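You operate a simulated robot arm through the tools that you are given. There is no shell and no other tool.

Carry out the task below with a simulated robot arm. There is one attempt and no reset: what you move stays moved.

Task
Fill the small glue tray to its line, close the valve and glue the brown bag.
Fine: turn the table till that bag is at the glue arm, roll out and back; the other bags stay dry in their seats.

Only the result counts: the job must be done as asked and must still hold three seconds after the hand-in. Knocking over, shifting, dropping, spilling or breaking anything else fails it.

Robot
A 7-joint arm with a two-finger parallel gripper, fixed in place. Base frame: the origin is at the foot of the arm, x ahead of it, y to its left, z up; the work surface is at about z = 0. Readings come in mm, degrees, newtons and seconds.
With the tool pointing down near the work surface it reaches from about 240 to 620 mm from the base axis. Its first joint turns from -66.0 to 66.0 degrees. Payload 2.6 kg.
Tool frame: the origin (TCP) lies between the finger pads and is the grasp point; the fingertips stand 30 mm ahead of it; z points along the fingers, y is the line along which they close. The gripper opens to 94 mm. The fingers are 28 mm wide and 10 mm thick; the gripper's body (50 by 96 mm) begins 55 mm behind the TCP.
Orientation is that of the tool frame in the base frame, as [roll, pitch, yaw] about the fixed x, y, z axes, in that order (R = Rz(yaw) Ry(pitch) Rx(roll)). With the fingers straight down and closing along the base's y, the tool's x points along the base's -x, its y along +y and its z along -z.

Tools
- The arm moves only by the tool jog_arm. Its argument "steps" is a list of rows, each an object of numbers (a shift or turn left out is 0, a gripper value left out holds the last): "fingers": the finger opening in mm, from 0 to 94; "dx", "dy", "dz": the shift along the tool's x, y, z in mm; "ax", "ay", "az": the turn, a rotation vector about the tool's x, y, z in degrees. In form: [{"fingers": .., "dx": .., "dy": .., "dz": .., "ax": .., "ay": .., "az": ..}, ...]. A call has 1 to 20 rows; each row is the pose to reach, as a shift and turn from the pose commanded when the call began, along the tool's axes at that moment. Each row takes 0.2 s and may step no farther than 50 mm and 8.6 degrees from the row before; otherwise, or with a gripper value out of range, the whole call is refused. Where a pose cannot be reached the arm comes as near as it can. A force on the tool above 80 N (or 10 N above the force at the start of the call, whichever is more), or a blocked arm, ends the call early, and 0.2 s more pass. The fingers move at their own pace (about 72 mm/s each) and stop on an object; they squeeze with about 35 N. The grip force told is the motor's: it shows also when the fingers shut on nothing. Time passes only in rows, and 0.2 s behind the last, so rows that repeat a pose let the fingers close. The reply holds the time, the measured pose of the TCP, the force on the tool along the base axes, the opening and the grip force, in the units named above and with some noise, with the torque about the TCP (base axes, N m) and any sound that the robot's microphone picked up.
- Cameras (640 x 400 px; columns grow to the right, rows downward): "scene" is fixed at [47, 448.3, 554.5]; the picture's right is [-0.62, -0.78, 0.00], its down [-0.52, 0.41, -0.75] and it looks along [0.59, -0.47, -0.66] (base axes); focal length 214 px, centre (320, 200). "wrist" rides on the gripper at [76, 14, -102] in the tool frame; the picture's right is [-0.18, 0.98, 0.00], its down [-0.75, -0.14, -0.64] and it looks along [-0.63, -0.12, 0.77] (tool axes); focal length 243 px, centre (320, 200). There is no depth. A picture from a camera that has moved, and an enlarged one, comes with that camera's place and axes in the base frame and with its lens.
- get_image(camera): a new picture of that camera. It takes no simulated time.
- close_up(camera, box): a new picture of the part [left, top, right, bottom] of that camera's present view, enlarged. It takes no simulated time.
- finish_job(): hands the job in; it is judged then, once.

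Places have to be worked out from the pictures, the camera data and where the tool is seen. Open the gripper and draw the arm clear of the work before you hand the job in, unless the task says otherwise.

The tools are called by a JSON object that holds its "method" and its "body". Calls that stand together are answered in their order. jog_arm: Moves the arm, as the interface text tells. Its arguments: {"type":"object","properties":{"steps":{"type":"array","items":{"type":"object","properties":{"fingers":{"type":"number"},"dx":{"type":"number"},"dy":{"type":"number"},"dz":{"type":"number"},"ax":{"type":"number"},"ay":{"type":"number"},"az":{"type":"number"}}}}},"required":["steps"]} The other tools are called the same way: get_image (camera) takes a picture; close_up (camera, box) takes an enlarged picture of a part of a camera's view; finish_job () hands the job in.

At the start:

```text
time: 0.0
eef_pos: [358.0, -43.0, 396.5]
tcp_rot: [180.0, 0.0, -180.0]
wrist_force: [0.3, 0.4, 0.5]
ft_torque: [0.0, -0.03, -0.03]
width: 94.6
grasp_force: 0.0
```

scene: 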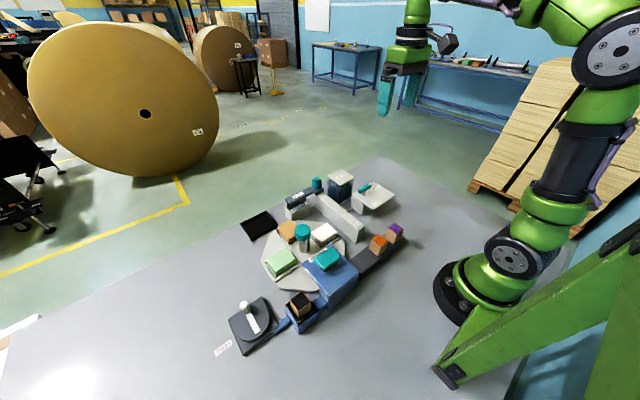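
wrist: 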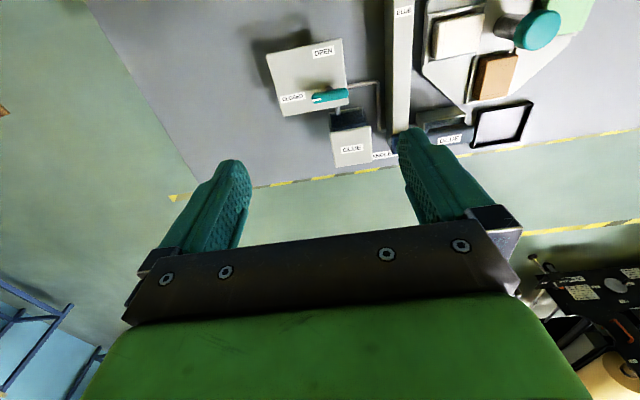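

The scene shows a small bench machine with a turntable, valve, glue tray and bags. I'll take enlarged views to understand the parts before moving.

{"method": "close_up", "body": {"camera": "scene", "box": [220, 160, 420, 285]}}

{"method": "close_up", "body": {"camera": "scene", "box": [200, 230, 360, 360]}}

{"method": "close_up", "body": {"camera": "wrist", "box": [250, 0, 410, 180]}}

{"method": "close_up", "body": {"camera": "wrist", "box": [380, 0, 600, 160]}}

```text
3.20 times, centred on (320, 222) of scene
camera zoom: at [47.0, 448.3, 554.5], right [-0.62, -0.78, 0.0], down [-0.52, 0.41, -0.75], along [0.59, -0.47, -0.66], focal length 686 px, centre (320, 128)
```

zoom: 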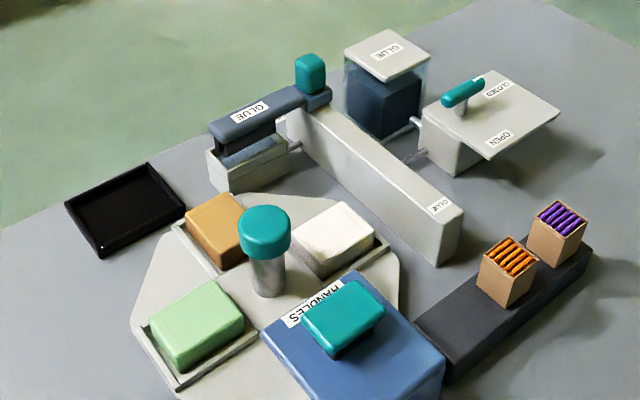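

```text
3.08 times, centred on (280, 295) of scene
camera zoom: at [47.0, 448.3, 554.5], right [-0.62, -0.78, 0.0], down [-0.52, 0.41, -0.75], along [0.59, -0.47, -0.66], focal length 660 px, centre (443, -92)
```

zoom: 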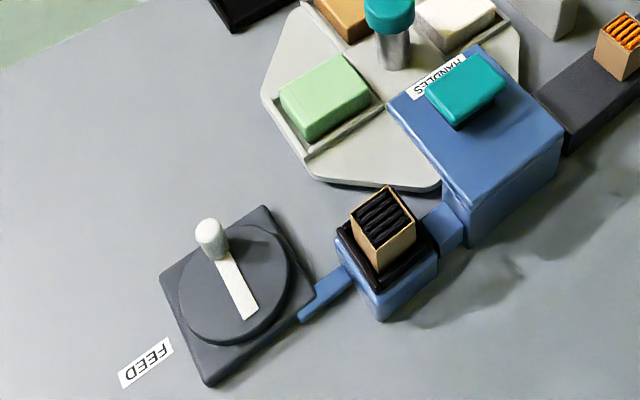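

```text
2.22 times, centred on (330, 90) of wrist
camera zoom: at [284.4, -28.8, 497.6], right [0.18, 0.98, 0.0], down [0.75, -0.14, 0.64], along [0.63, -0.12, -0.77], focal length 539 px, centre (298, 444)
```

zoom: 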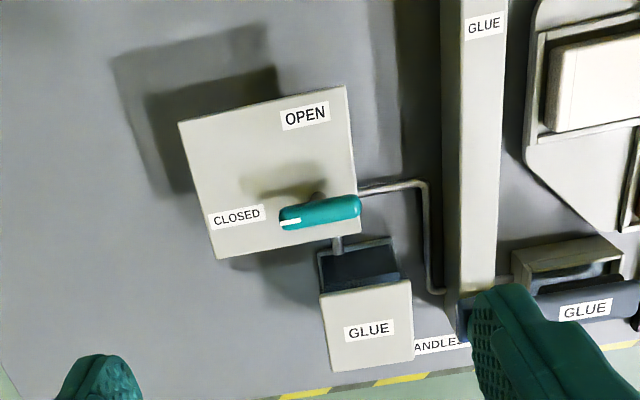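

```text
2.50 times, centred on (490, 80) of wrist
camera zoom: at [284.4, -28.8, 497.6], right [0.18, 0.98, 0.0], down [0.75, -0.14, 0.64], along [0.63, -0.12, -0.77], focal length 606 px, centre (-105, 500)
```

zoom: 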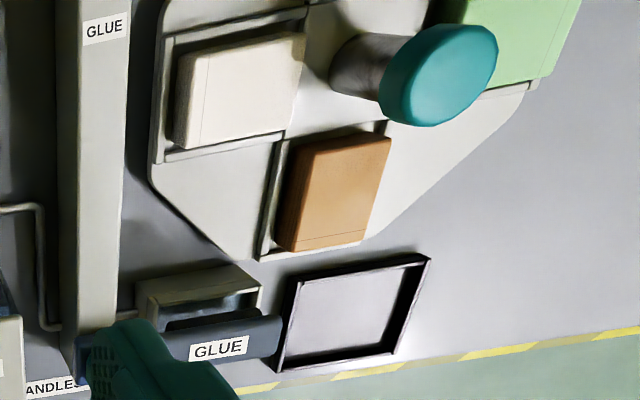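

I'll zoom in more on the glue tray, valve, and seats from the fixed camera to see the fill line.

{"method": "close_up", "body": {"camera": "scene", "box": [275, 170, 335, 230]}}

{"method": "close_up", "body": {"camera": "scene", "box": [320, 165, 400, 220]}}

{"method": "close_up", "body": {"camera": "scene", "box": [255, 205, 355, 300]}}

```text
6.67 times, centred on (305, 200) of scene
camera zoom: at [47.0, 448.3, 554.5], right [-0.62, -0.78, 0.0], down [-0.52, 0.41, -0.75], along [0.59, -0.47, -0.66], focal length 1430 px, centre (420, 200)
```

zoom: 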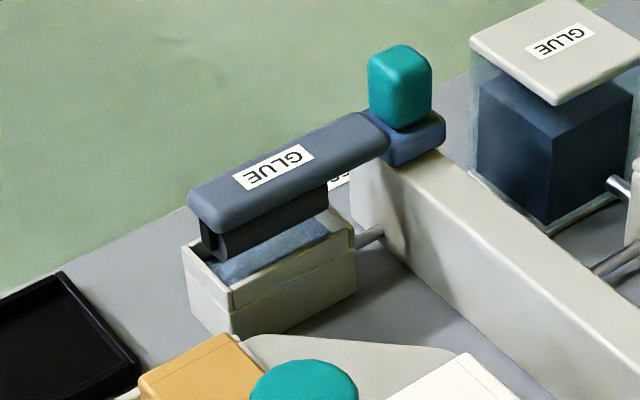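

```text
7.27 times, centred on (360, 192) of scene
camera zoom: at [47.0, 448.3, 554.5], right [-0.62, -0.78, 0.0], down [-0.52, 0.41, -0.75], along [0.59, -0.47, -0.66], focal length 1560 px, centre (29, 254)
```

zoom: 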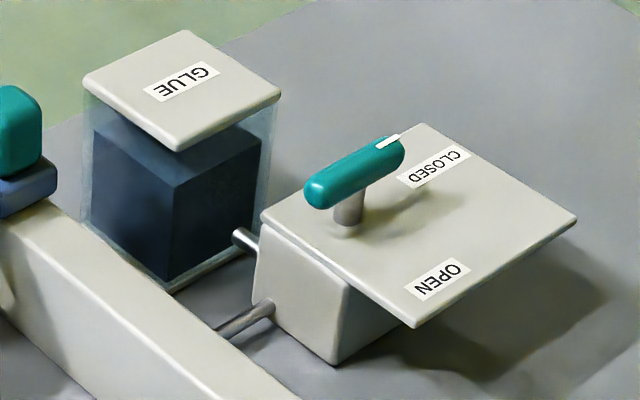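

```text
4.21 times, centred on (305, 252) of scene
camera zoom: at [47.0, 448.3, 554.5], right [-0.62, -0.78, 0.0], down [-0.52, 0.41, -0.75], along [0.59, -0.47, -0.66], focal length 903 px, centre (383, -21)
```

zoom: 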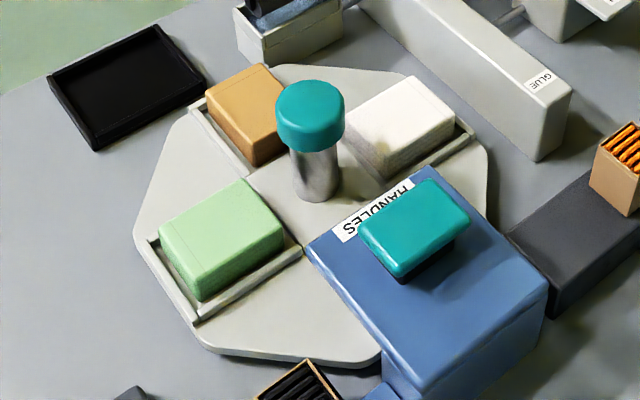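

The brown bag appears at about (443, 246), the white one at the rail station (370, 172), the turntable post at about (372, 249) and the valve lever at about (408, -37, 90). I'll move high above to the left to get a better view with the wrist camera.

{"method": "jog_arm", "body": {"steps": [{"dx": 15, "dy": 42}, {"dx": 31, "dy": 85}, {"dx": 47, "dy": 128}, {"dx": 63, "dy": 171}, {"dx": 78, "dy": 213}]}}

{"method": "get_image", "body": {"camera": "wrist"}}

```text
time: 1.2
eef_pos: [281.3, 171.1, 394.6]
tcp_rot: [-180.0, -0.1, 179.9]
wrist_force: [-0.3, -0.8, 0.1]
ft_torque: [-0.02, 0.0, 0.01]
width: 94.0
grasp_force: 0.0
```

```text
taken
camera wrist: at [206.9, 184.0, 497.1], right [0.19, 0.98, 0.0], down [0.75, -0.14, 0.64], along [0.63, -0.12, -0.77], focal length 243 px, centre (320, 200)
```

wrist: 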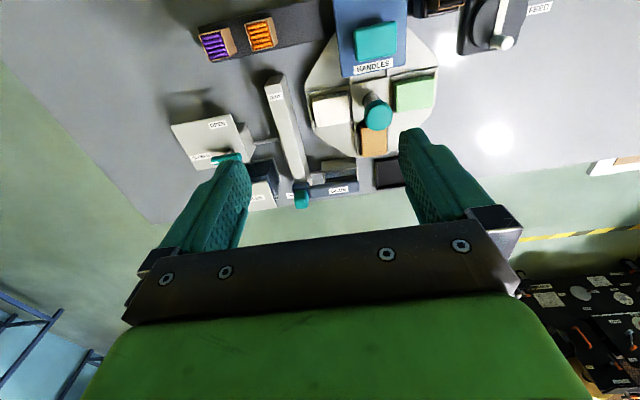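

The machine is now in view between the fingers. I'll zoom in on the turntable, the glue tray and the valve from here.

{"method": "close_up", "body": {"camera": "wrist", "box": [290, 0, 450, 100]}}

{"method": "close_up", "body": {"camera": "wrist", "box": [280, 60, 440, 220]}}

{"method": "close_up", "body": {"camera": "wrist", "box": [285, 150, 375, 215]}}

{"method": "close_up", "body": {"camera": "wrist", "box": [160, 60, 320, 220]}}

```text
4.00 times, centred on (370, 50) of wrist
camera zoom: at [206.9, 184.0, 497.1], right [0.19, 0.98, 0.0], down [0.75, -0.14, 0.64], along [0.63, -0.12, -0.77], focal length 970 px, centre (120, 800)
```

zoom: 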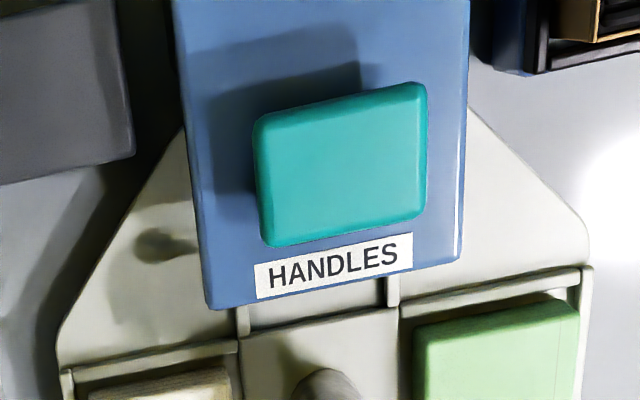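

```text
2.50 times, centred on (360, 140) of wrist
camera zoom: at [206.9, 184.0, 497.1], right [0.19, 0.98, 0.0], down [0.75, -0.14, 0.64], along [0.63, -0.12, -0.77], focal length 606 px, centre (220, 350)
```

zoom: 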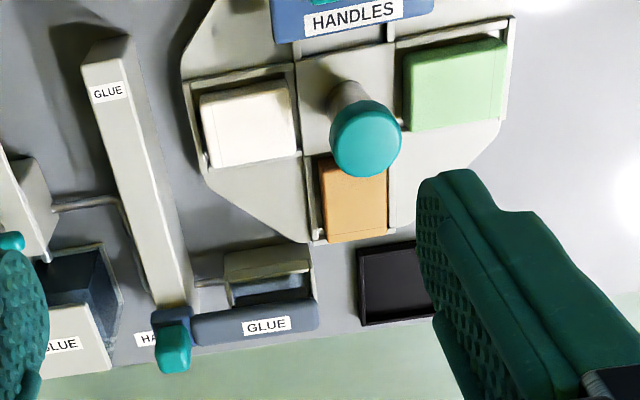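

```text
6.15 times, centred on (330, 182) of wrist
camera zoom: at [206.9, 184.0, 497.1], right [0.19, 0.98, 0.0], down [0.75, -0.14, 0.64], along [0.63, -0.12, -0.77], focal length 1493 px, centre (258, 308)
```

zoom: 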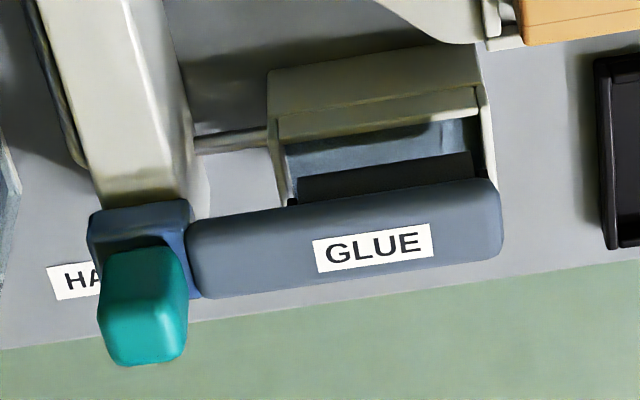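

```text
2.50 times, centred on (240, 140) of wrist
camera zoom: at [206.9, 184.0, 497.1], right [0.19, 0.98, 0.0], down [0.75, -0.14, 0.64], along [0.63, -0.12, -0.77], focal length 606 px, centre (520, 350)
```

zoom: 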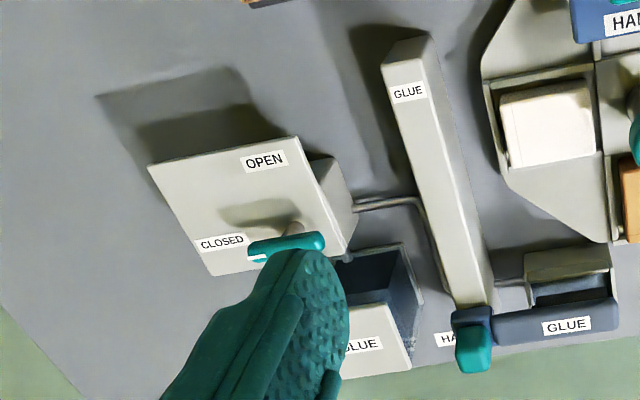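

I need to see the tray's fill line and its present level, so I'll zoom hard on the tray from both cameras.

{"method": "close_up", "body": {"camera": "scene", "box": [290, 190, 314, 210]}}

{"method": "close_up", "body": {"camera": "wrist", "box": [320, 155, 360, 185]}}

```text
16.00 times, centred on (302, 200) of scene
camera zoom: at [47.0, 448.3, 554.5], right [-0.62, -0.78, 0.0], down [-0.52, 0.41, -0.75], along [0.59, -0.47, -0.66], focal length 3432 px, centre (608, 200)
```

zoom: 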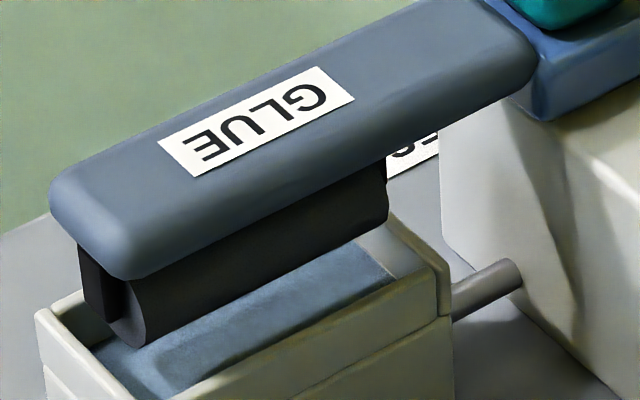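

```text
13.33 times, centred on (340, 170) of wrist
camera zoom: at [206.9, 184.0, 497.1], right [0.19, 0.98, 0.0], down [0.75, -0.14, 0.64], along [0.63, -0.12, -0.77], focal length 3235 px, centre (53, 600)
```

zoom: 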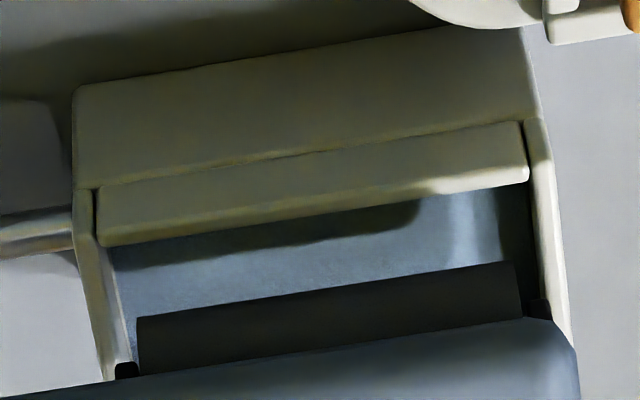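

The tray shows a pale-blue interior, but no clear line yet. I'll move the wrist camera to look along -y into the tray from its open end, rotating the tool 90° (which also tests the wrist's turning range).

{"method": "jog_arm", "body": {"steps": [{"dx": -20, "dy": 6, "dz": 5, "az": 7.5}, {"dx": -40, "dy": 12, "dz": 15, "az": 15}, {"dx": -60, "dy": 19, "dz": 35, "az": 22.5}, {"dx": -80, "dy": 25, "dz": 60, "az": 30}, {"dx": -100, "dy": 32, "dz": 85, "az": 37.5}, {"dx": -120, "dy": 38, "dz": 110, "az": 45}, {"dx": -140, "dy": 45, "dz": 135, "az": 52.5}, {"dx": -160, "dy": 51, "dz": 160, "az": 60}, {"dx": -180, "dy": 58, "dz": 185, "az": 67.5}, {"dx": -200, "dy": 64, "dz": 205, "az": 75}, {"dx": -220, "dy": 70, "dz": 225, "az": 82.5}, {"dx": -236, "dy": 76, "dz": 245, "az": 90}]}}

{"method": "get_image", "body": {"camera": "wrist"}}

```text
time: 3.8
eef_pos: [516.7, 251.2, 151.9]
tcp_rot: [180.0, -0.1, 89.9]
wrist_force: [0.5, 0.5, 0.5]
ft_torque: [-0.01, -0.02, -0.03]
width: 94.0
grasp_force: 0.1
```

```text
taken
camera wrist: at [533.6, 326.6, 253.5], right [0.98, -0.19, 0.0], down [-0.14, -0.75, 0.64], along [-0.12, -0.63, -0.77], focal length 243 px, centre (320, 200)
```

wrist: 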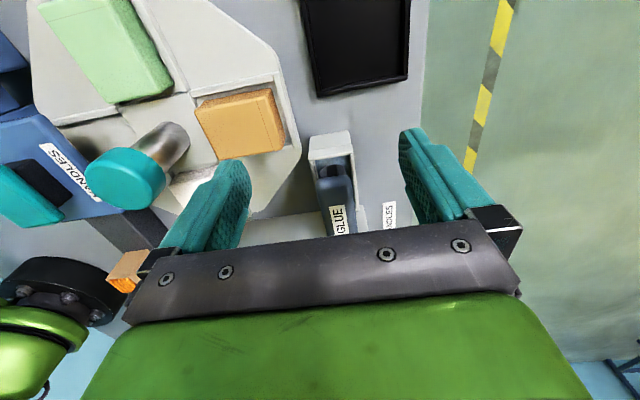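

{"method": "close_up", "body": {"camera": "wrist", "box": [295, 120, 375, 240]}}

{"method": "close_up", "body": {"camera": "wrist", "box": [20, 0, 300, 250]}}

```text
3.33 times, centred on (335, 180) of wrist
camera zoom: at [533.6, 326.6, 253.5], right [0.98, -0.19, 0.0], down [-0.14, -0.75, 0.64], along [-0.12, -0.63, -0.77], focal length 809 px, centre (270, 267)
```

zoom: 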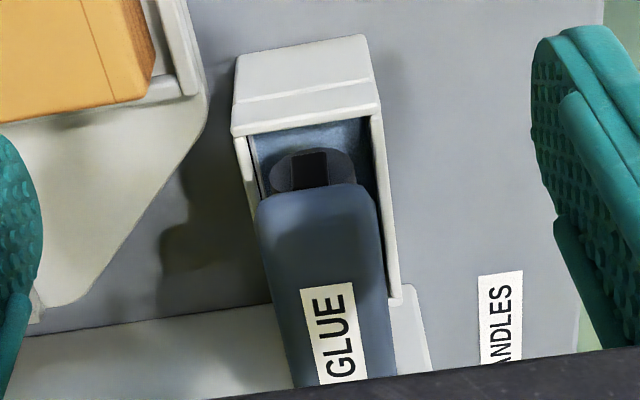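

```text
1.60 times, centred on (160, 125) of wrist
camera zoom: at [533.6, 326.6, 253.5], right [0.98, -0.19, 0.0], down [-0.14, -0.75, 0.64], along [-0.12, -0.63, -0.77], focal length 388 px, centre (576, 320)
```

zoom: 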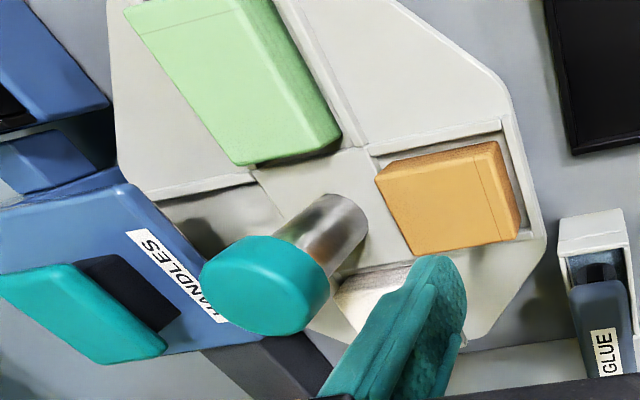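

No fill line is obvious at this scale. I'll enlarge the tray's opening strongly from this viewpoint.

{"method": "close_up", "body": {"camera": "wrist", "box": [320, 145, 345, 180]}}

{"method": "close_up", "body": {"camera": "scene", "box": [284, 193, 306, 217]}}

```text
11.43 times, centred on (332, 162) of wrist
camera zoom: at [533.6, 326.6, 253.5], right [0.98, -0.19, 0.0], down [-0.14, -0.75, 0.64], along [-0.12, -0.63, -0.77], focal length 2773 px, centre (177, 629)
```

zoom: 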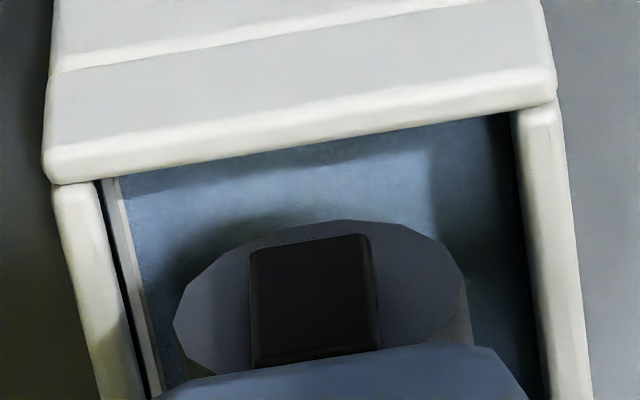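

```text
16.00 times, centred on (295, 205) of scene
camera zoom: at [47.0, 448.3, 554.5], right [-0.62, -0.78, 0.0], down [-0.52, 0.41, -0.75], along [0.59, -0.47, -0.66], focal length 3432 px, centre (720, 120)
```

zoom: 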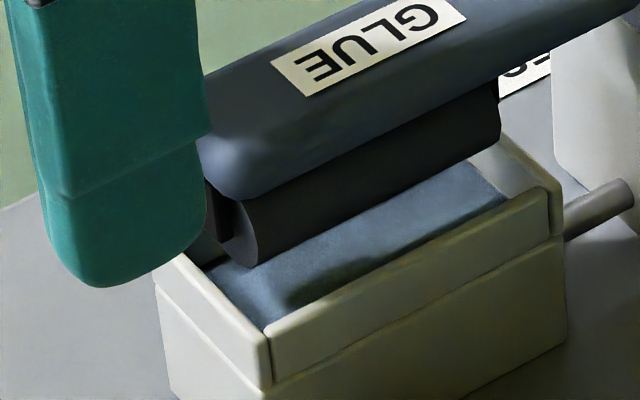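

On the inner -x wall I can see a dark line above the blue surface, probably the fill line. I'll move to the +x/+y side to look more squarely at that inner wall.

{"method": "jog_arm", "body": {"steps": [{"dx": -6, "dy": 9, "dz": 3, "az": 7.5}, {"dx": -12, "dy": 18, "dz": 6, "az": 15}, {"dx": -19, "dy": 27, "dz": 9, "az": 22.5}, {"dx": -26, "dy": 36, "dz": 12, "az": 30}, {"dx": -32, "dy": 44, "dz": 15, "az": 37.5}, {"dx": -39, "dy": 53, "dz": 18, "az": 45}]}}

{"method": "get_image", "body": {"camera": "wrist"}}

```text
time: 5.2
eef_pos: [570.0, 207.6, 132.1]
tcp_rot: [-180.0, 0.1, 44.9]
wrist_force: [-0.6, -0.6, -0.2]
ft_torque: [-0.03, 0.0, 0.03]
width: 94.2
grasp_force: 0.1
```

```text
taken
camera wrist: at [636.4, 251.4, 234.0], right [0.56, -0.83, 0.0], down [-0.63, -0.43, 0.64], along [-0.53, -0.36, -0.77], focal length 243 px, centre (320, 200)
```

wrist: 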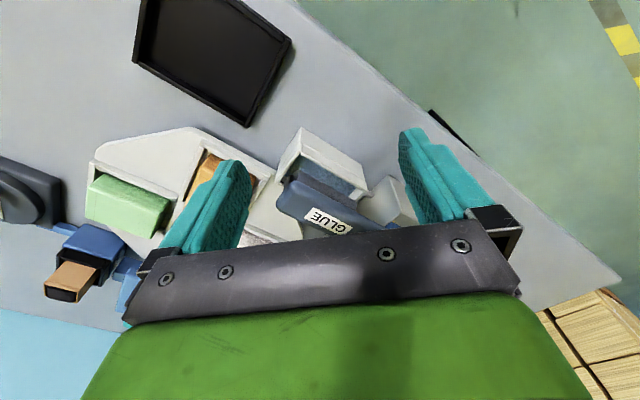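

{"method": "close_up", "body": {"camera": "wrist", "box": [265, 115, 385, 240]}}

{"method": "close_up", "body": {"camera": "wrist", "box": [285, 150, 380, 210]}}

```text
3.20 times, centred on (325, 178) of wrist
camera zoom: at [636.4, 251.4, 234.0], right [0.56, -0.83, 0.0], down [-0.63, -0.43, 0.64], along [-0.53, -0.36, -0.77], focal length 776 px, centre (304, 272)
```

zoom: 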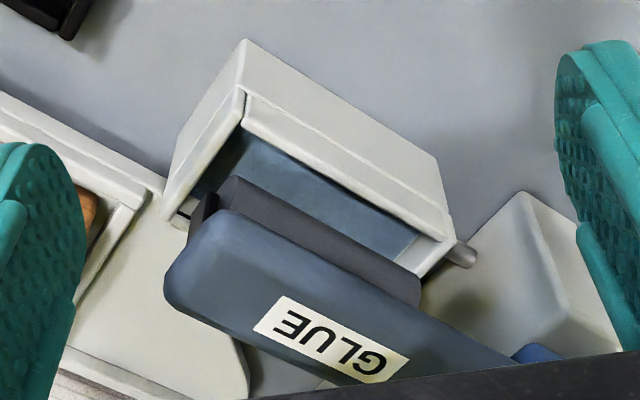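

```text
6.67 times, centred on (332, 180) of wrist
camera zoom: at [636.4, 251.4, 234.0], right [0.56, -0.83, 0.0], down [-0.63, -0.43, 0.64], along [-0.53, -0.36, -0.77], focal length 1618 px, centre (237, 333)
```

zoom: 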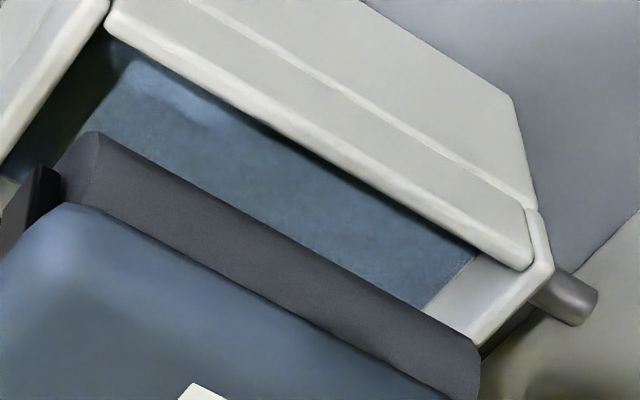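

The roller arm hides the inner -x wall from here. I'll swing back to the +y side, then tilt the tool for a flatter view into the tray's open end.

{"method": "jog_arm", "body": {"steps": [{"dx": 6, "dy": -17, "dz": -6, "az": -7.5}, {"dx": 12, "dy": -34, "dz": -10, "az": -15}, {"dx": 17, "dy": -52, "dz": -14, "az": -22.5}, {"dx": 23, "dy": -69, "dz": -18, "az": -30}, {"dx": 28, "dy": -86, "dz": -18, "az": -37.5}, {"dx": 34, "dy": -103, "dz": -18, "az": -45}]}}

{"method": "jog_arm", "body": {"steps": [{"ay": -8, "dz": 15}, {"ay": -16, "dz": 30}, {"ay": -25, "dz": 45}]}}

{"method": "get_image", "body": {"camera": "wrist"}}

```text
time: 6.6
eef_pos: [522.6, 306.8, 152.6]
tcp_rot: [180.0, 0.0, 90.1]
wrist_force: [0.0, -0.4, 0.7]
ft_torque: [0.02, 0.0, 0.02]
width: 93.9
grasp_force: 0.0
```

```text
refused: row 3 steps farther than a row can; nothing moved
```

```text
taken
camera wrist: at [537.9, 381.4, 255.0], right [0.98, -0.18, 0.0], down [-0.14, -0.75, 0.64], along [-0.12, -0.63, -0.77], focal length 243 px, centre (320, 200)
```

wrist: 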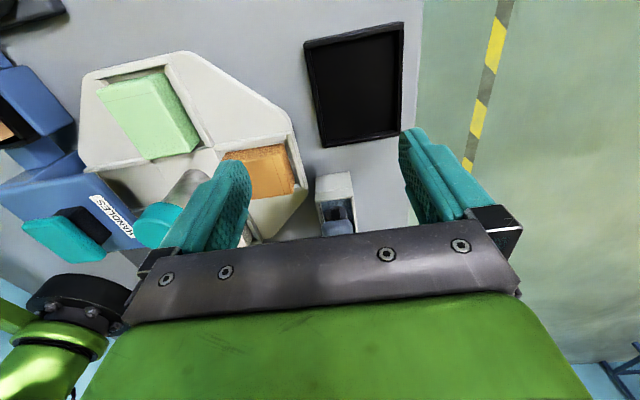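

The tilt was refused because one row stepped 9°. I'll redo the 24° tilt in smaller rows while descending a bit.

{"method": "jog_arm", "body": {"steps": [{"ay": -8, "dz": 15}, {"ay": -16, "dz": 30}, {"ay": -24, "dz": 45}]}}

{"method": "get_image", "body": {"camera": "wrist"}}

```text
time: 7.4
eef_pos: [494.8, 291.0, 99.4]
tcp_rot: [-179.9, 24.2, 90.1]
wrist_force: [-0.4, -0.1, -0.1]
ft_torque: [0.03, 0.01, -0.02]
width: 94.1
grasp_force: 0.0
out of reach, approached as far as the arm can: row 1, 2, 3
```

```text
taken
camera wrist: at [510.8, 401.1, 161.9], right [0.98, -0.17, 0.07], down [-0.14, -0.43, 0.89], along [-0.12, -0.89, -0.44], focal length 243 px, centre (320, 200)
```

wrist: 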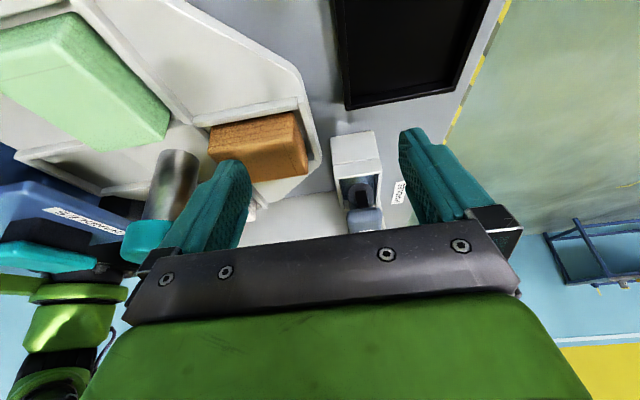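

{"method": "close_up", "body": {"camera": "wrist", "box": [320, 125, 400, 240]}}

{"method": "close_up", "body": {"camera": "wrist", "box": [330, 165, 390, 215]}}

```text
3.48 times, centred on (360, 182) of wrist
camera zoom: at [510.8, 401.1, 161.9], right [0.98, -0.17, 0.07], down [-0.14, -0.43, 0.89], along [-0.12, -0.89, -0.44], focal length 844 px, centre (181, 261)
```

zoom: 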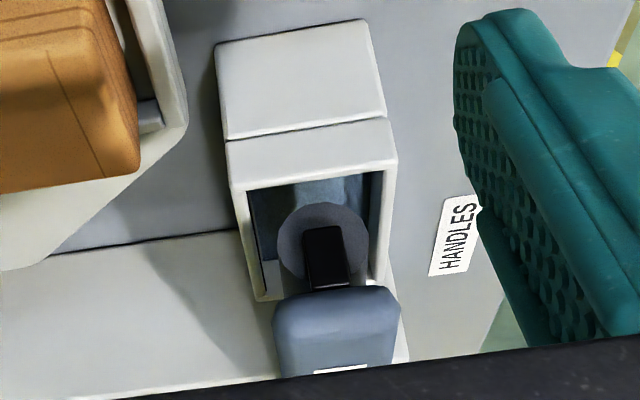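

```text
8.00 times, centred on (360, 190) of wrist
camera zoom: at [510.8, 401.1, 161.9], right [0.98, -0.17, 0.07], down [-0.14, -0.43, 0.89], along [-0.12, -0.89, -0.44], focal length 1941 px, centre (0, 280)
```

zoom: 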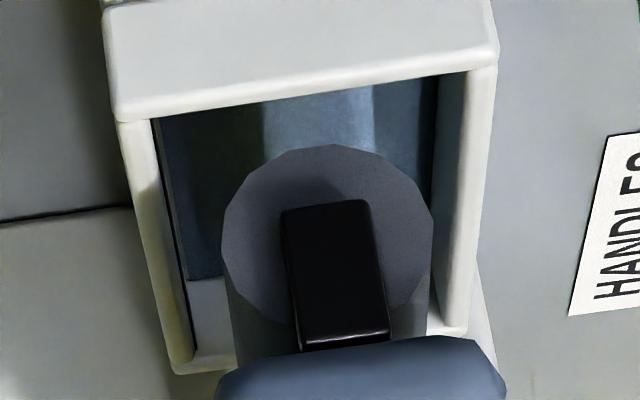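

The inside is now visible: a blue surface with the roller, and a black strip along the inner -x wall. I'll enlarge that wall further.

{"method": "close_up", "body": {"camera": "wrist", "box": [344, 176, 362, 214]}}

{"method": "close_up", "body": {"camera": "wrist", "box": [372, 170, 394, 212]}}

```text
10.53 times, centred on (353, 195) of wrist
camera zoom: at [510.8, 401.1, 161.9], right [0.98, -0.17, 0.07], down [-0.14, -0.43, 0.89], along [-0.12, -0.89, -0.44], focal length 2554 px, centre (-27, 253)
```

zoom: 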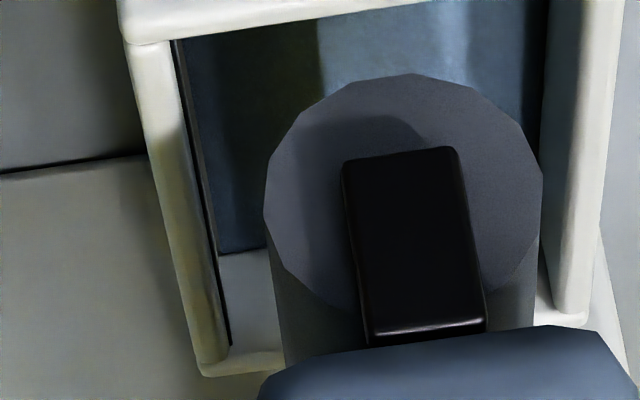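

```text
9.52 times, centred on (383, 191) of wrist
camera zoom: at [510.8, 401.1, 161.9], right [0.98, -0.17, 0.07], down [-0.14, -0.43, 0.89], along [-0.12, -0.89, -0.44], focal length 2311 px, centre (-280, 286)
```

zoom: 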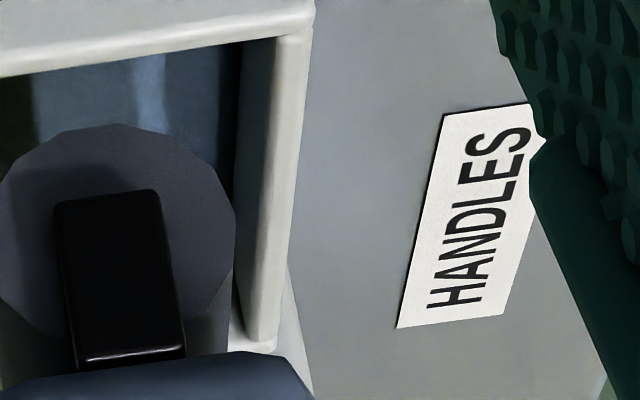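

I'll level the tool again, narrow the fingers to 60 mm, swing a further 18° and then tilt, to look at the black strip on the inner wall past the roller's end.

{"method": "jog_arm", "body": {"steps": [{"ay": 8, "dz": -14, "dx": -6}, {"ay": 16, "dz": -28, "dx": -12}, {"ay": 24, "dz": -41, "dx": -18}]}}

{"method": "jog_arm", "body": {"steps": [{"fingers": 60, "az": 6, "dx": -10}, {"fingers": 60, "az": 12, "dx": -20}, {"fingers": 60, "az": 18, "dx": -30, "dz": 20}]}}

```text
time: 8.2
eef_pos: [493.5, 292.3, 146.9]
tcp_rot: [180.0, -0.2, 90.0]
wrist_force: [-1.4, -0.1, -0.7]
ft_torque: [-0.02, -0.03, 0.02]
width: 94.0
grasp_force: 0.1
```

```text
time: 9.0
eef_pos: [493.8, 259.9, 124.4]
tcp_rot: [179.9, 0.0, 71.9]
wrist_force: [0.8, -0.4, -0.4]
ft_torque: [0.02, 0.0, -0.01]
width: 60.0
grasp_force: 0.1
```

{"method": "jog_arm", "body": {"steps": [{"dx": 3, "dy": 7, "dz": 5, "ay": -6}, {"dx": 6, "dy": 15, "dz": 15, "ay": -13}, {"dx": 9, "dy": 22, "dz": 27, "ay": -20}]}}

{"method": "get_image", "body": {"camera": "wrist"}}

```text
time: 9.8
eef_pos: [496.2, 273.3, 86.8]
tcp_rot: [180.0, 20.1, 72.1]
wrist_force: [0.3, 0.2, 0.1]
ft_torque: [0.01, -0.02, 0.02]
width: 60.1
grasp_force: 0.1
out of reach, approached as far as the arm can: row 3
```

```text
taken
camera wrist: at [545.3, 371.0, 157.2], right [0.88, -0.47, 0.06], down [-0.28, -0.42, 0.86], along [-0.38, -0.78, -0.5], focal length 243 px, centre (320, 200)
```

wrist: 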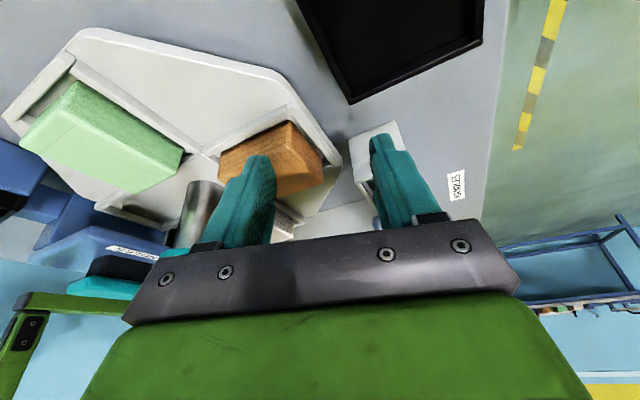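

The right finger hides the tray. I'll close the fingers so they take up only the centre of the view.

{"method": "jog_arm", "body": {"steps": [{"fingers": 0}, {"fingers": 0}, {"fingers": 0}]}}

{"method": "close_up", "body": {"camera": "wrist", "box": [330, 110, 420, 230]}}

{"method": "close_up", "body": {"camera": "wrist", "box": [350, 150, 400, 215]}}

```text
time: 10.6
eef_pos: [495.8, 277.1, 87.9]
tcp_rot: [180.0, 19.8, 72.0]
wrist_force: [0.5, 0.6, -0.4]
ft_torque: [0.03, -0.01, 0.02]
width: 0.1
grasp_force: 32.6
```

```text
3.33 times, centred on (375, 170) of wrist
camera zoom: at [545.1, 371.6, 158.1], right [0.88, -0.47, 0.06], down [-0.29, -0.42, 0.86], along [-0.38, -0.78, -0.51], focal length 809 px, centre (137, 300)
```

zoom: 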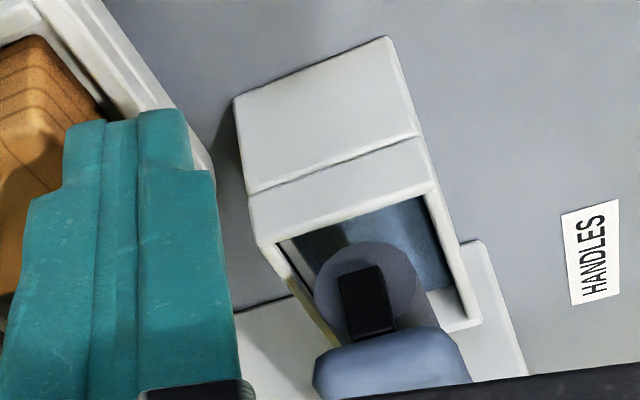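

```text
6.15 times, centred on (375, 182) of wrist
camera zoom: at [545.1, 371.6, 158.1], right [0.88, -0.47, 0.06], down [-0.29, -0.42, 0.86], along [-0.38, -0.78, -0.51], focal length 1493 px, centre (-18, 308)
```

zoom: 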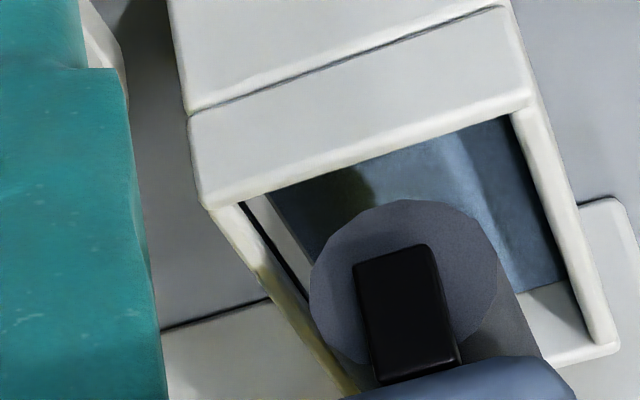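

Now the fill line is clear: a black line on the inner -x wall, just under the rim, with the blue surface well below it. I'll enlarge more to measure the heights.

{"method": "close_up", "body": {"camera": "wrist", "box": [360, 178, 384, 206]}}

{"method": "close_up", "body": {"camera": "wrist", "box": [364, 180, 376, 190]}}

```text
14.29 times, centred on (372, 192) of wrist
camera zoom: at [545.1, 371.6, 158.1], right [0.88, -0.47, 0.06], down [-0.29, -0.42, 0.86], along [-0.38, -0.78, -0.51], focal length 3466 px, centre (-423, 314)
```

zoom: 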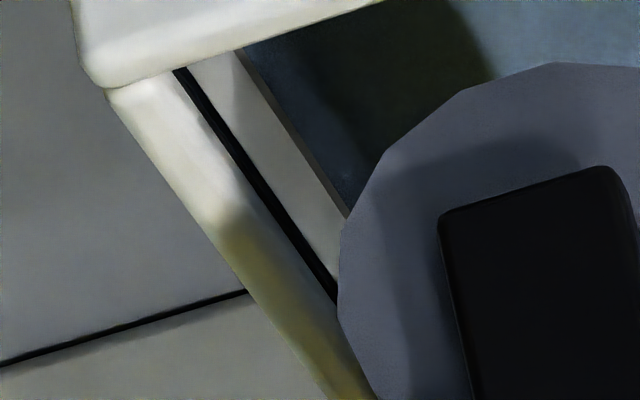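

```text
16.00 times, centred on (370, 185) of wrist
camera zoom: at [545.1, 371.6, 158.1], right [0.88, -0.47, 0.06], down [-0.29, -0.42, 0.86], along [-0.38, -0.78, -0.51], focal length 3882 px, centre (-480, 440)
```

zoom: 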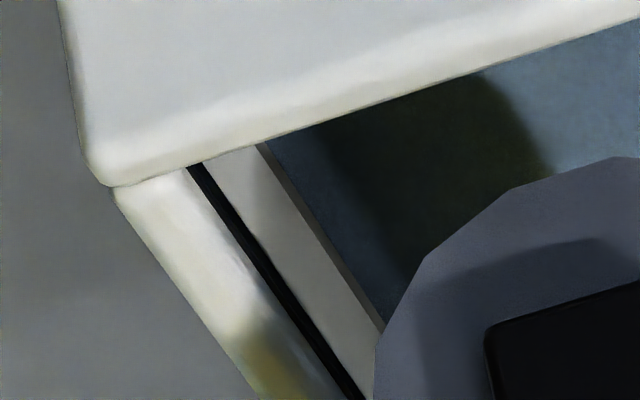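

The line sits about 9 mm above the current blue surface and about 3-4 mm below the rim. I'll now level and raise the tool, then travel high toward the valve while turning the tool to az = -90 (fingers closing along x across the lever).

{"method": "jog_arm", "body": {"steps": [{"dx": -12, "dz": -34, "ay": 5}, {"dx": -24, "dz": -66, "ay": 10}, {"dx": -34, "dz": -94, "ay": 15}, {"dx": -45, "dz": -124, "ay": 20}]}}

{"method": "jog_arm", "body": {"steps": [{"az": -8.5, "dx": -16, "dy": 0, "dz": -10}, {"az": -17, "dx": -32, "dz": -20}, {"az": -25.5, "dx": -48, "dz": -30}, {"az": -34, "dx": -64, "dz": -30}, {"az": -42.5, "dx": -80, "dz": -30}, {"az": -51, "dx": -96, "dz": -30}, {"az": -59.5, "dx": -112, "dz": -30}, {"az": -68, "dx": -128, "dz": -30}, {"az": -76.5, "dx": -144, "dz": -30}, {"az": -85, "dx": -160, "dz": -30}, {"az": -93.5, "dx": -176, "dz": -30}, {"az": -102, "dx": -192, "dz": -30}, {"az": -108, "dx": -208, "dz": -30}]}}

```text
time: 11.6
eef_pos: [510.7, 283.6, 226.7]
tcp_rot: [-179.8, 0.0, 72.0]
wrist_force: [0.0, 0.4, 0.1]
ft_torque: [-0.05, -0.03, 0.02]
width: 0.3
grasp_force: 33.6
out of reach, approached as far as the arm can: row 1, 2, 3, 4
```

```text
time: 14.4
eef_pos: [551.4, 107.5, 280.2]
tcp_rot: [180.0, -0.2, -179.8]
wrist_force: [0.2, 0.2, -0.5]
ft_torque: [-0.03, -0.01, -0.01]
width: 0.1
grasp_force: 32.6
out of reach, approached as far as the arm can: row 1, 2, 3, 4, 5, 6, 7, 8, 9, 10, 11, 12, 13
```

I ended at (551, 107, 280), reach-limited, at az = 0. Next I move to above the valve at about (405, -36, 230) and turn to az = -90.

{"method": "jog_arm", "body": {"steps": [{"dx": 14, "dy": -13, "az": -8.2}, {"dx": 28, "dy": -26, "az": -16.4}, {"dx": 42, "dy": -39, "az": -24.6, "dz": 10}, {"dx": 56, "dy": -52, "az": -32.8, "dz": 20}, {"dx": 70, "dy": -65, "az": -41, "dz": 30}, {"dx": 84, "dy": -78, "az": -49.2, "dz": 40}, {"dx": 98, "dy": -91, "az": -57.4, "dz": 45}, {"dx": 112, "dy": -104, "az": -65.6, "dz": 50}, {"dx": 126, "dy": -117, "az": -73.8, "dz": 50}, {"dx": 140, "dy": -130, "az": -82, "dz": 50}, {"dx": 146, "dy": -143, "az": -90, "dz": 50}, {"dx": 146, "dy": -143, "az": -90, "dz": 50}]}}

{"method": "get_image", "body": {"camera": "wrist"}}

{"method": "close_up", "body": {"camera": "scene", "box": [280, 100, 440, 230]}}

```text
time: 17.0
eef_pos: [403.3, -41.1, 235.8]
tcp_rot: [180.0, 0.1, -89.9]
wrist_force: [0.2, -0.3, -0.3]
ft_torque: [-0.03, 0.02, -0.02]
width: 0.0
grasp_force: 32.9
out of reach, approached as far as the arm can: row 1, 2, 3, 4, 5, 6, 7
```

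```text
taken
camera wrist: at [390.7, -116.7, 337.5], right [-0.98, 0.18, 0.0], down [0.14, 0.75, 0.64], along [0.12, 0.63, -0.77], focal length 243 px, centre (320, 200)
```

wrist: 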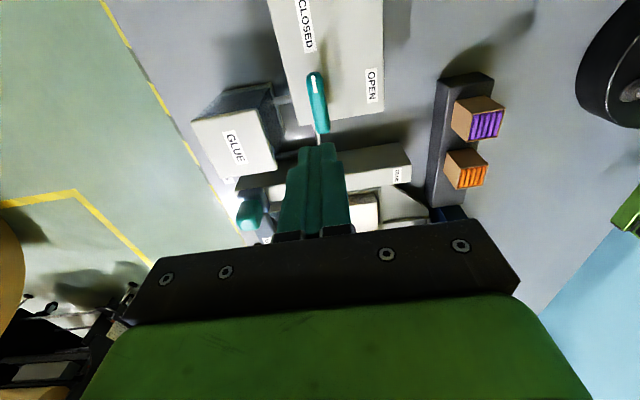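

```text
3.08 times, centred on (360, 165) of scene
camera zoom: at [46.9, 448.3, 554.5], right [-0.62, -0.78, 0.0], down [-0.52, 0.41, -0.75], along [0.59, -0.47, -0.66], focal length 660 px, centre (197, 308)
```

zoom: 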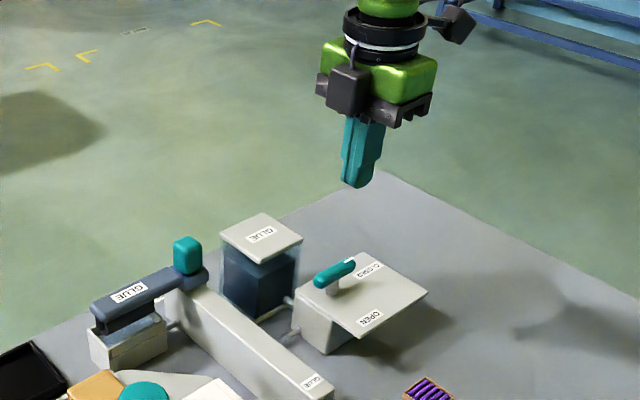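

The tool is above the valve. I'll zoom in on the lever to fix its position and direction.

{"method": "close_up", "body": {"camera": "wrist", "box": [260, 20, 400, 150]}}

```text
3.08 times, centred on (330, 85) of wrist
camera zoom: at [390.7, -116.7, 337.5], right [-0.98, 0.18, 0.0], down [0.14, 0.75, 0.64], along [0.12, 0.63, -0.77], focal length 746 px, centre (289, 554)
```

zoom: 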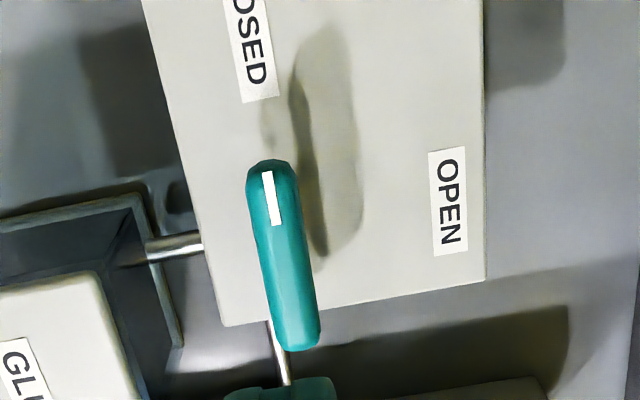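

The lever runs from about (407, -65) to (409, -6), so its pivot is at about (408, -36) with its top near z = 97, and OPEN lies 90° clockwise (toward -x). I'll open the fingers and come down to just above it.

{"method": "jog_arm", "body": {"steps": [{"fingers": 50, "dx": -4.7, "dy": -3.3, "dz": 30}, {"fingers": 50, "dx": -4.7, "dy": -3.3, "dz": 60}, {"fingers": 50, "dx": -4.7, "dy": -3.3, "dz": 85}, {"fingers": 50, "dx": -4.7, "dy": -3.3, "dz": 85}]}}

{"method": "get_image", "body": {"camera": "wrist"}}

{"method": "close_up", "body": {"camera": "scene", "box": [310, 130, 430, 230]}}

```text
time: 18.0
eef_pos: [410.0, -35.3, 149.7]
tcp_rot: [179.9, 0.0, -90.0]
wrist_force: [-0.2, 0.7, -0.3]
ft_torque: [-0.02, 0.04, 0.0]
width: 50.2
grasp_force: 0.1
```

```text
taken
camera wrist: at [397.0, -112.7, 251.9], right [-0.98, 0.18, 0.0], down [0.14, 0.75, 0.64], along [0.12, 0.63, -0.77], focal length 243 px, centre (320, 200)
```

wrist: 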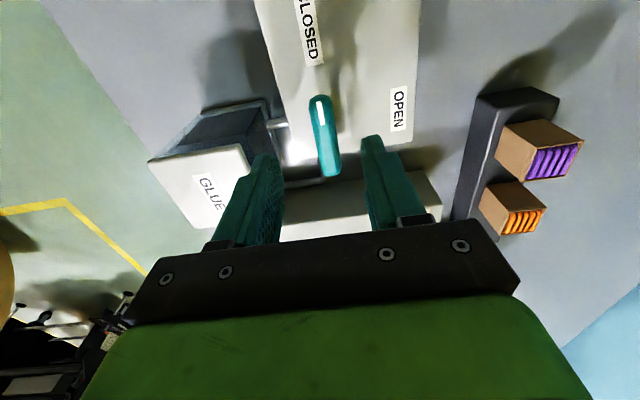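

```text
4.00 times, centred on (370, 180) of scene
camera zoom: at [47.0, 448.3, 554.5], right [-0.62, -0.78, 0.0], down [-0.52, 0.41, -0.75], along [0.59, -0.47, -0.66], focal length 858 px, centre (120, 280)
```

zoom: 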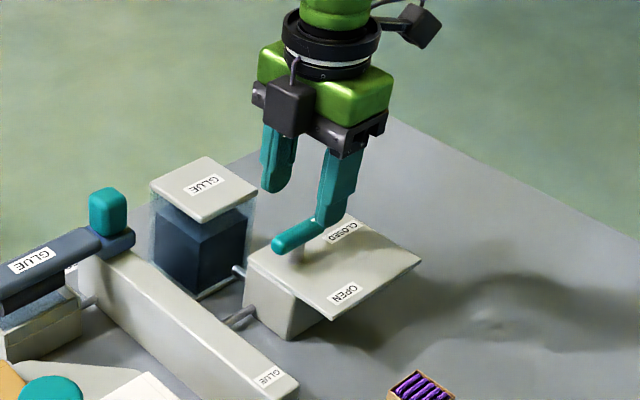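

The lever's middle is at about (408, -37). I'll descend to TCP z ≈ 101 (tips about 10 mm over the plate) and close on the lever.

{"method": "jog_arm", "body": {"steps": [{"fingers": 50, "dy": 2, "dz": 25}, {"fingers": 50, "dy": 2, "dz": 48}, {"fingers": 50, "dy": 2, "dz": 48}]}}

{"method": "close_up", "body": {"camera": "wrist", "box": [200, 40, 440, 240]}}

{"method": "close_up", "body": {"camera": "scene", "box": [330, 150, 410, 220]}}

```text
time: 18.8
eef_pos: [405.6, -33.6, 100.9]
tcp_rot: [180.0, -0.1, -90.1]
wrist_force: [-0.1, -0.4, -0.1]
ft_torque: [0.02, 0.0, -0.01]
width: 49.8
grasp_force: 0.1
```

```text
2.00 times, centred on (320, 140) of wrist
camera zoom: at [394.0, -110.8, 204.1], right [-0.98, 0.18, 0.0], down [0.14, 0.75, 0.64], along [0.12, 0.63, -0.77], focal length 485 px, centre (320, 320)
```

zoom: 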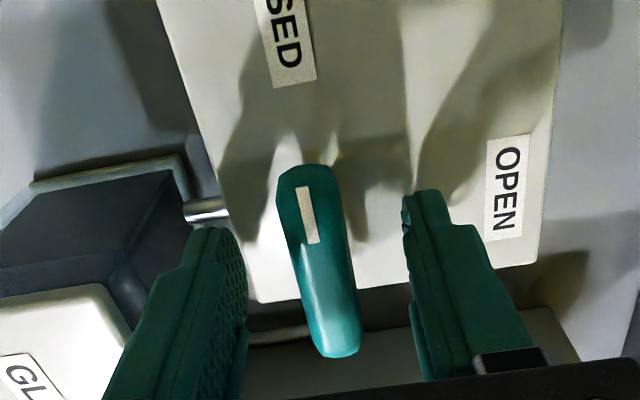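

```text
5.71 times, centred on (370, 185) of scene
camera zoom: at [47.0, 448.3, 554.5], right [-0.62, -0.78, 0.0], down [-0.52, 0.41, -0.75], along [0.59, -0.47, -0.66], focal length 1226 px, centre (34, 286)
```

zoom: 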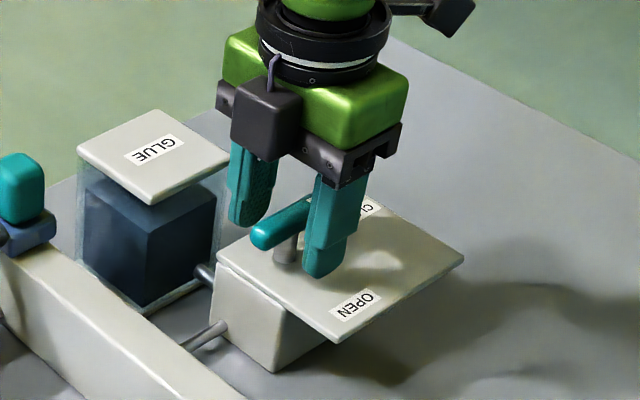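

The lever sits centred between the fingers at (408, -35). Closing the fingers on it now.

{"method": "jog_arm", "body": {"steps": [{"fingers": 0}, {"fingers": 0}, {"fingers": 0}, {"fingers": 0}]}}

{"method": "close_up", "body": {"camera": "wrist", "box": [200, 40, 440, 240]}}

```text
time: 19.8
eef_pos: [405.4, -33.8, 102.1]
tcp_rot: [179.8, 0.0, -90.2]
wrist_force: [-22.1, -0.2, 8.5]
ft_torque: [0.03, 0.03, 0.0]
width: 20.3
grasp_force: 45.1
```

```text
2.00 times, centred on (320, 140) of wrist
camera zoom: at [393.0, -110.9, 203.9], right [-0.98, 0.19, 0.0], down [0.15, 0.75, 0.64], along [0.12, 0.63, -0.77], focal length 485 px, centre (320, 320)
```

zoom: 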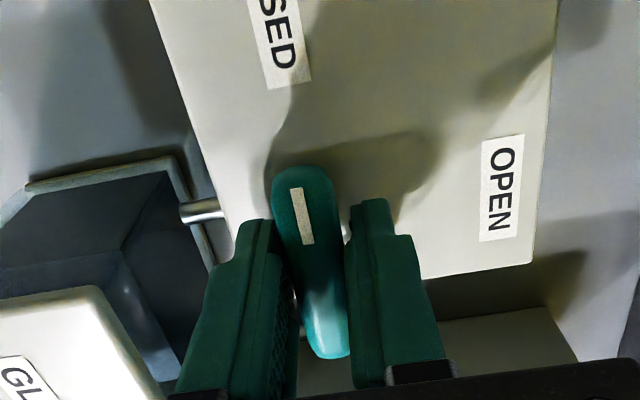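

The lever is gripped at 20 mm, with a -22 N side force, meaning the pivot lies slightly to -x of the tool centre. I'll ease 2-3 mm that way and watch the force.

{"method": "jog_arm", "body": {"steps": [{"dy": 1.5}, {"dy": 2.5}, {"dy": 2.5}]}}

```text
time: 20.6
eef_pos: [404.5, -34.3, 102.3]
tcp_rot: [-179.8, 0.0, -89.9]
wrist_force: [11.8, -3.7, -18.9]
ft_torque: [1.18, -0.03, -0.05]
width: 19.9
grasp_force: 45.0
```

{"method": "jog_arm", "body": {"steps": [{"dy": -0.8}, {"dy": -0.8}]}}

```text
time: 21.2
eef_pos: [405.2, -33.8, 102.8]
tcp_rot: [-180.0, -0.1, -89.8]
wrist_force: [14.5, -6.2, -23.6]
ft_torque: [0.07, -0.02, -0.01]
width: 20.4
grasp_force: 44.9
```

Forces are modest. I'll make a small test turn of 16° clockwise toward OPEN and check the force and the lever.

{"method": "jog_arm", "body": {"steps": [{"az": 8}, {"az": 16}]}}

{"method": "close_up", "body": {"camera": "scene", "box": [330, 150, 410, 220]}}

{"method": "close_up", "body": {"camera": "scene", "box": [284, 193, 306, 217]}}

```text
time: 21.8
eef_pos: [404.8, -33.6, 102.6]
tcp_rot: [-179.8, -0.1, -105.9]
wrist_force: [23.9, -10.1, -34.2]
ft_torque: [0.32, -0.06, 0.0]
width: 20.2
grasp_force: 44.9
```

```text
5.71 times, centred on (370, 185) of scene
camera zoom: at [47.2, 448.3, 554.5], right [-0.62, -0.78, 0.0], down [-0.52, 0.41, -0.75], along [0.59, -0.47, -0.66], focal length 1226 px, centre (34, 286)
```

zoom: 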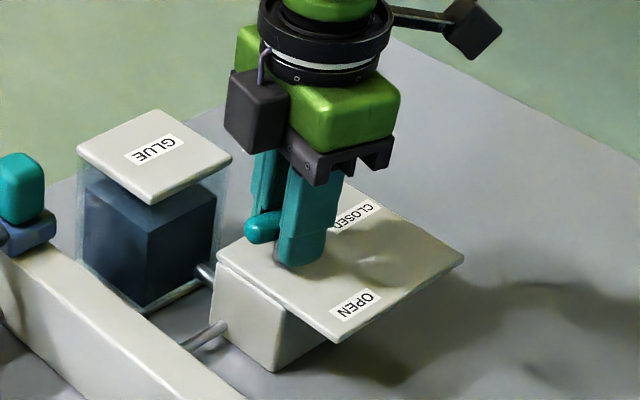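

```text
16.00 times, centred on (295, 205) of scene
camera zoom: at [47.2, 448.3, 554.5], right [-0.62, -0.78, 0.0], down [-0.52, 0.41, -0.75], along [0.59, -0.47, -0.66], focal length 3432 px, centre (720, 120)
```

zoom: 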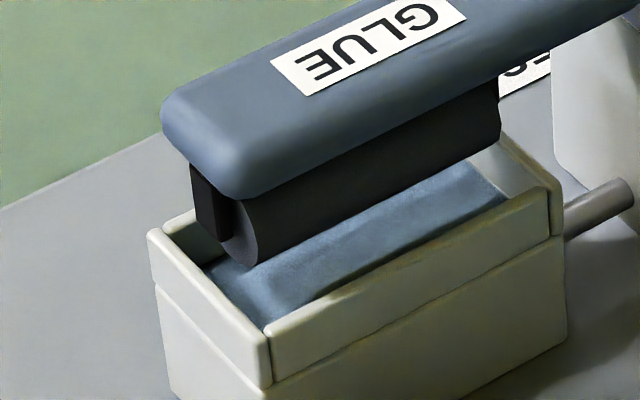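

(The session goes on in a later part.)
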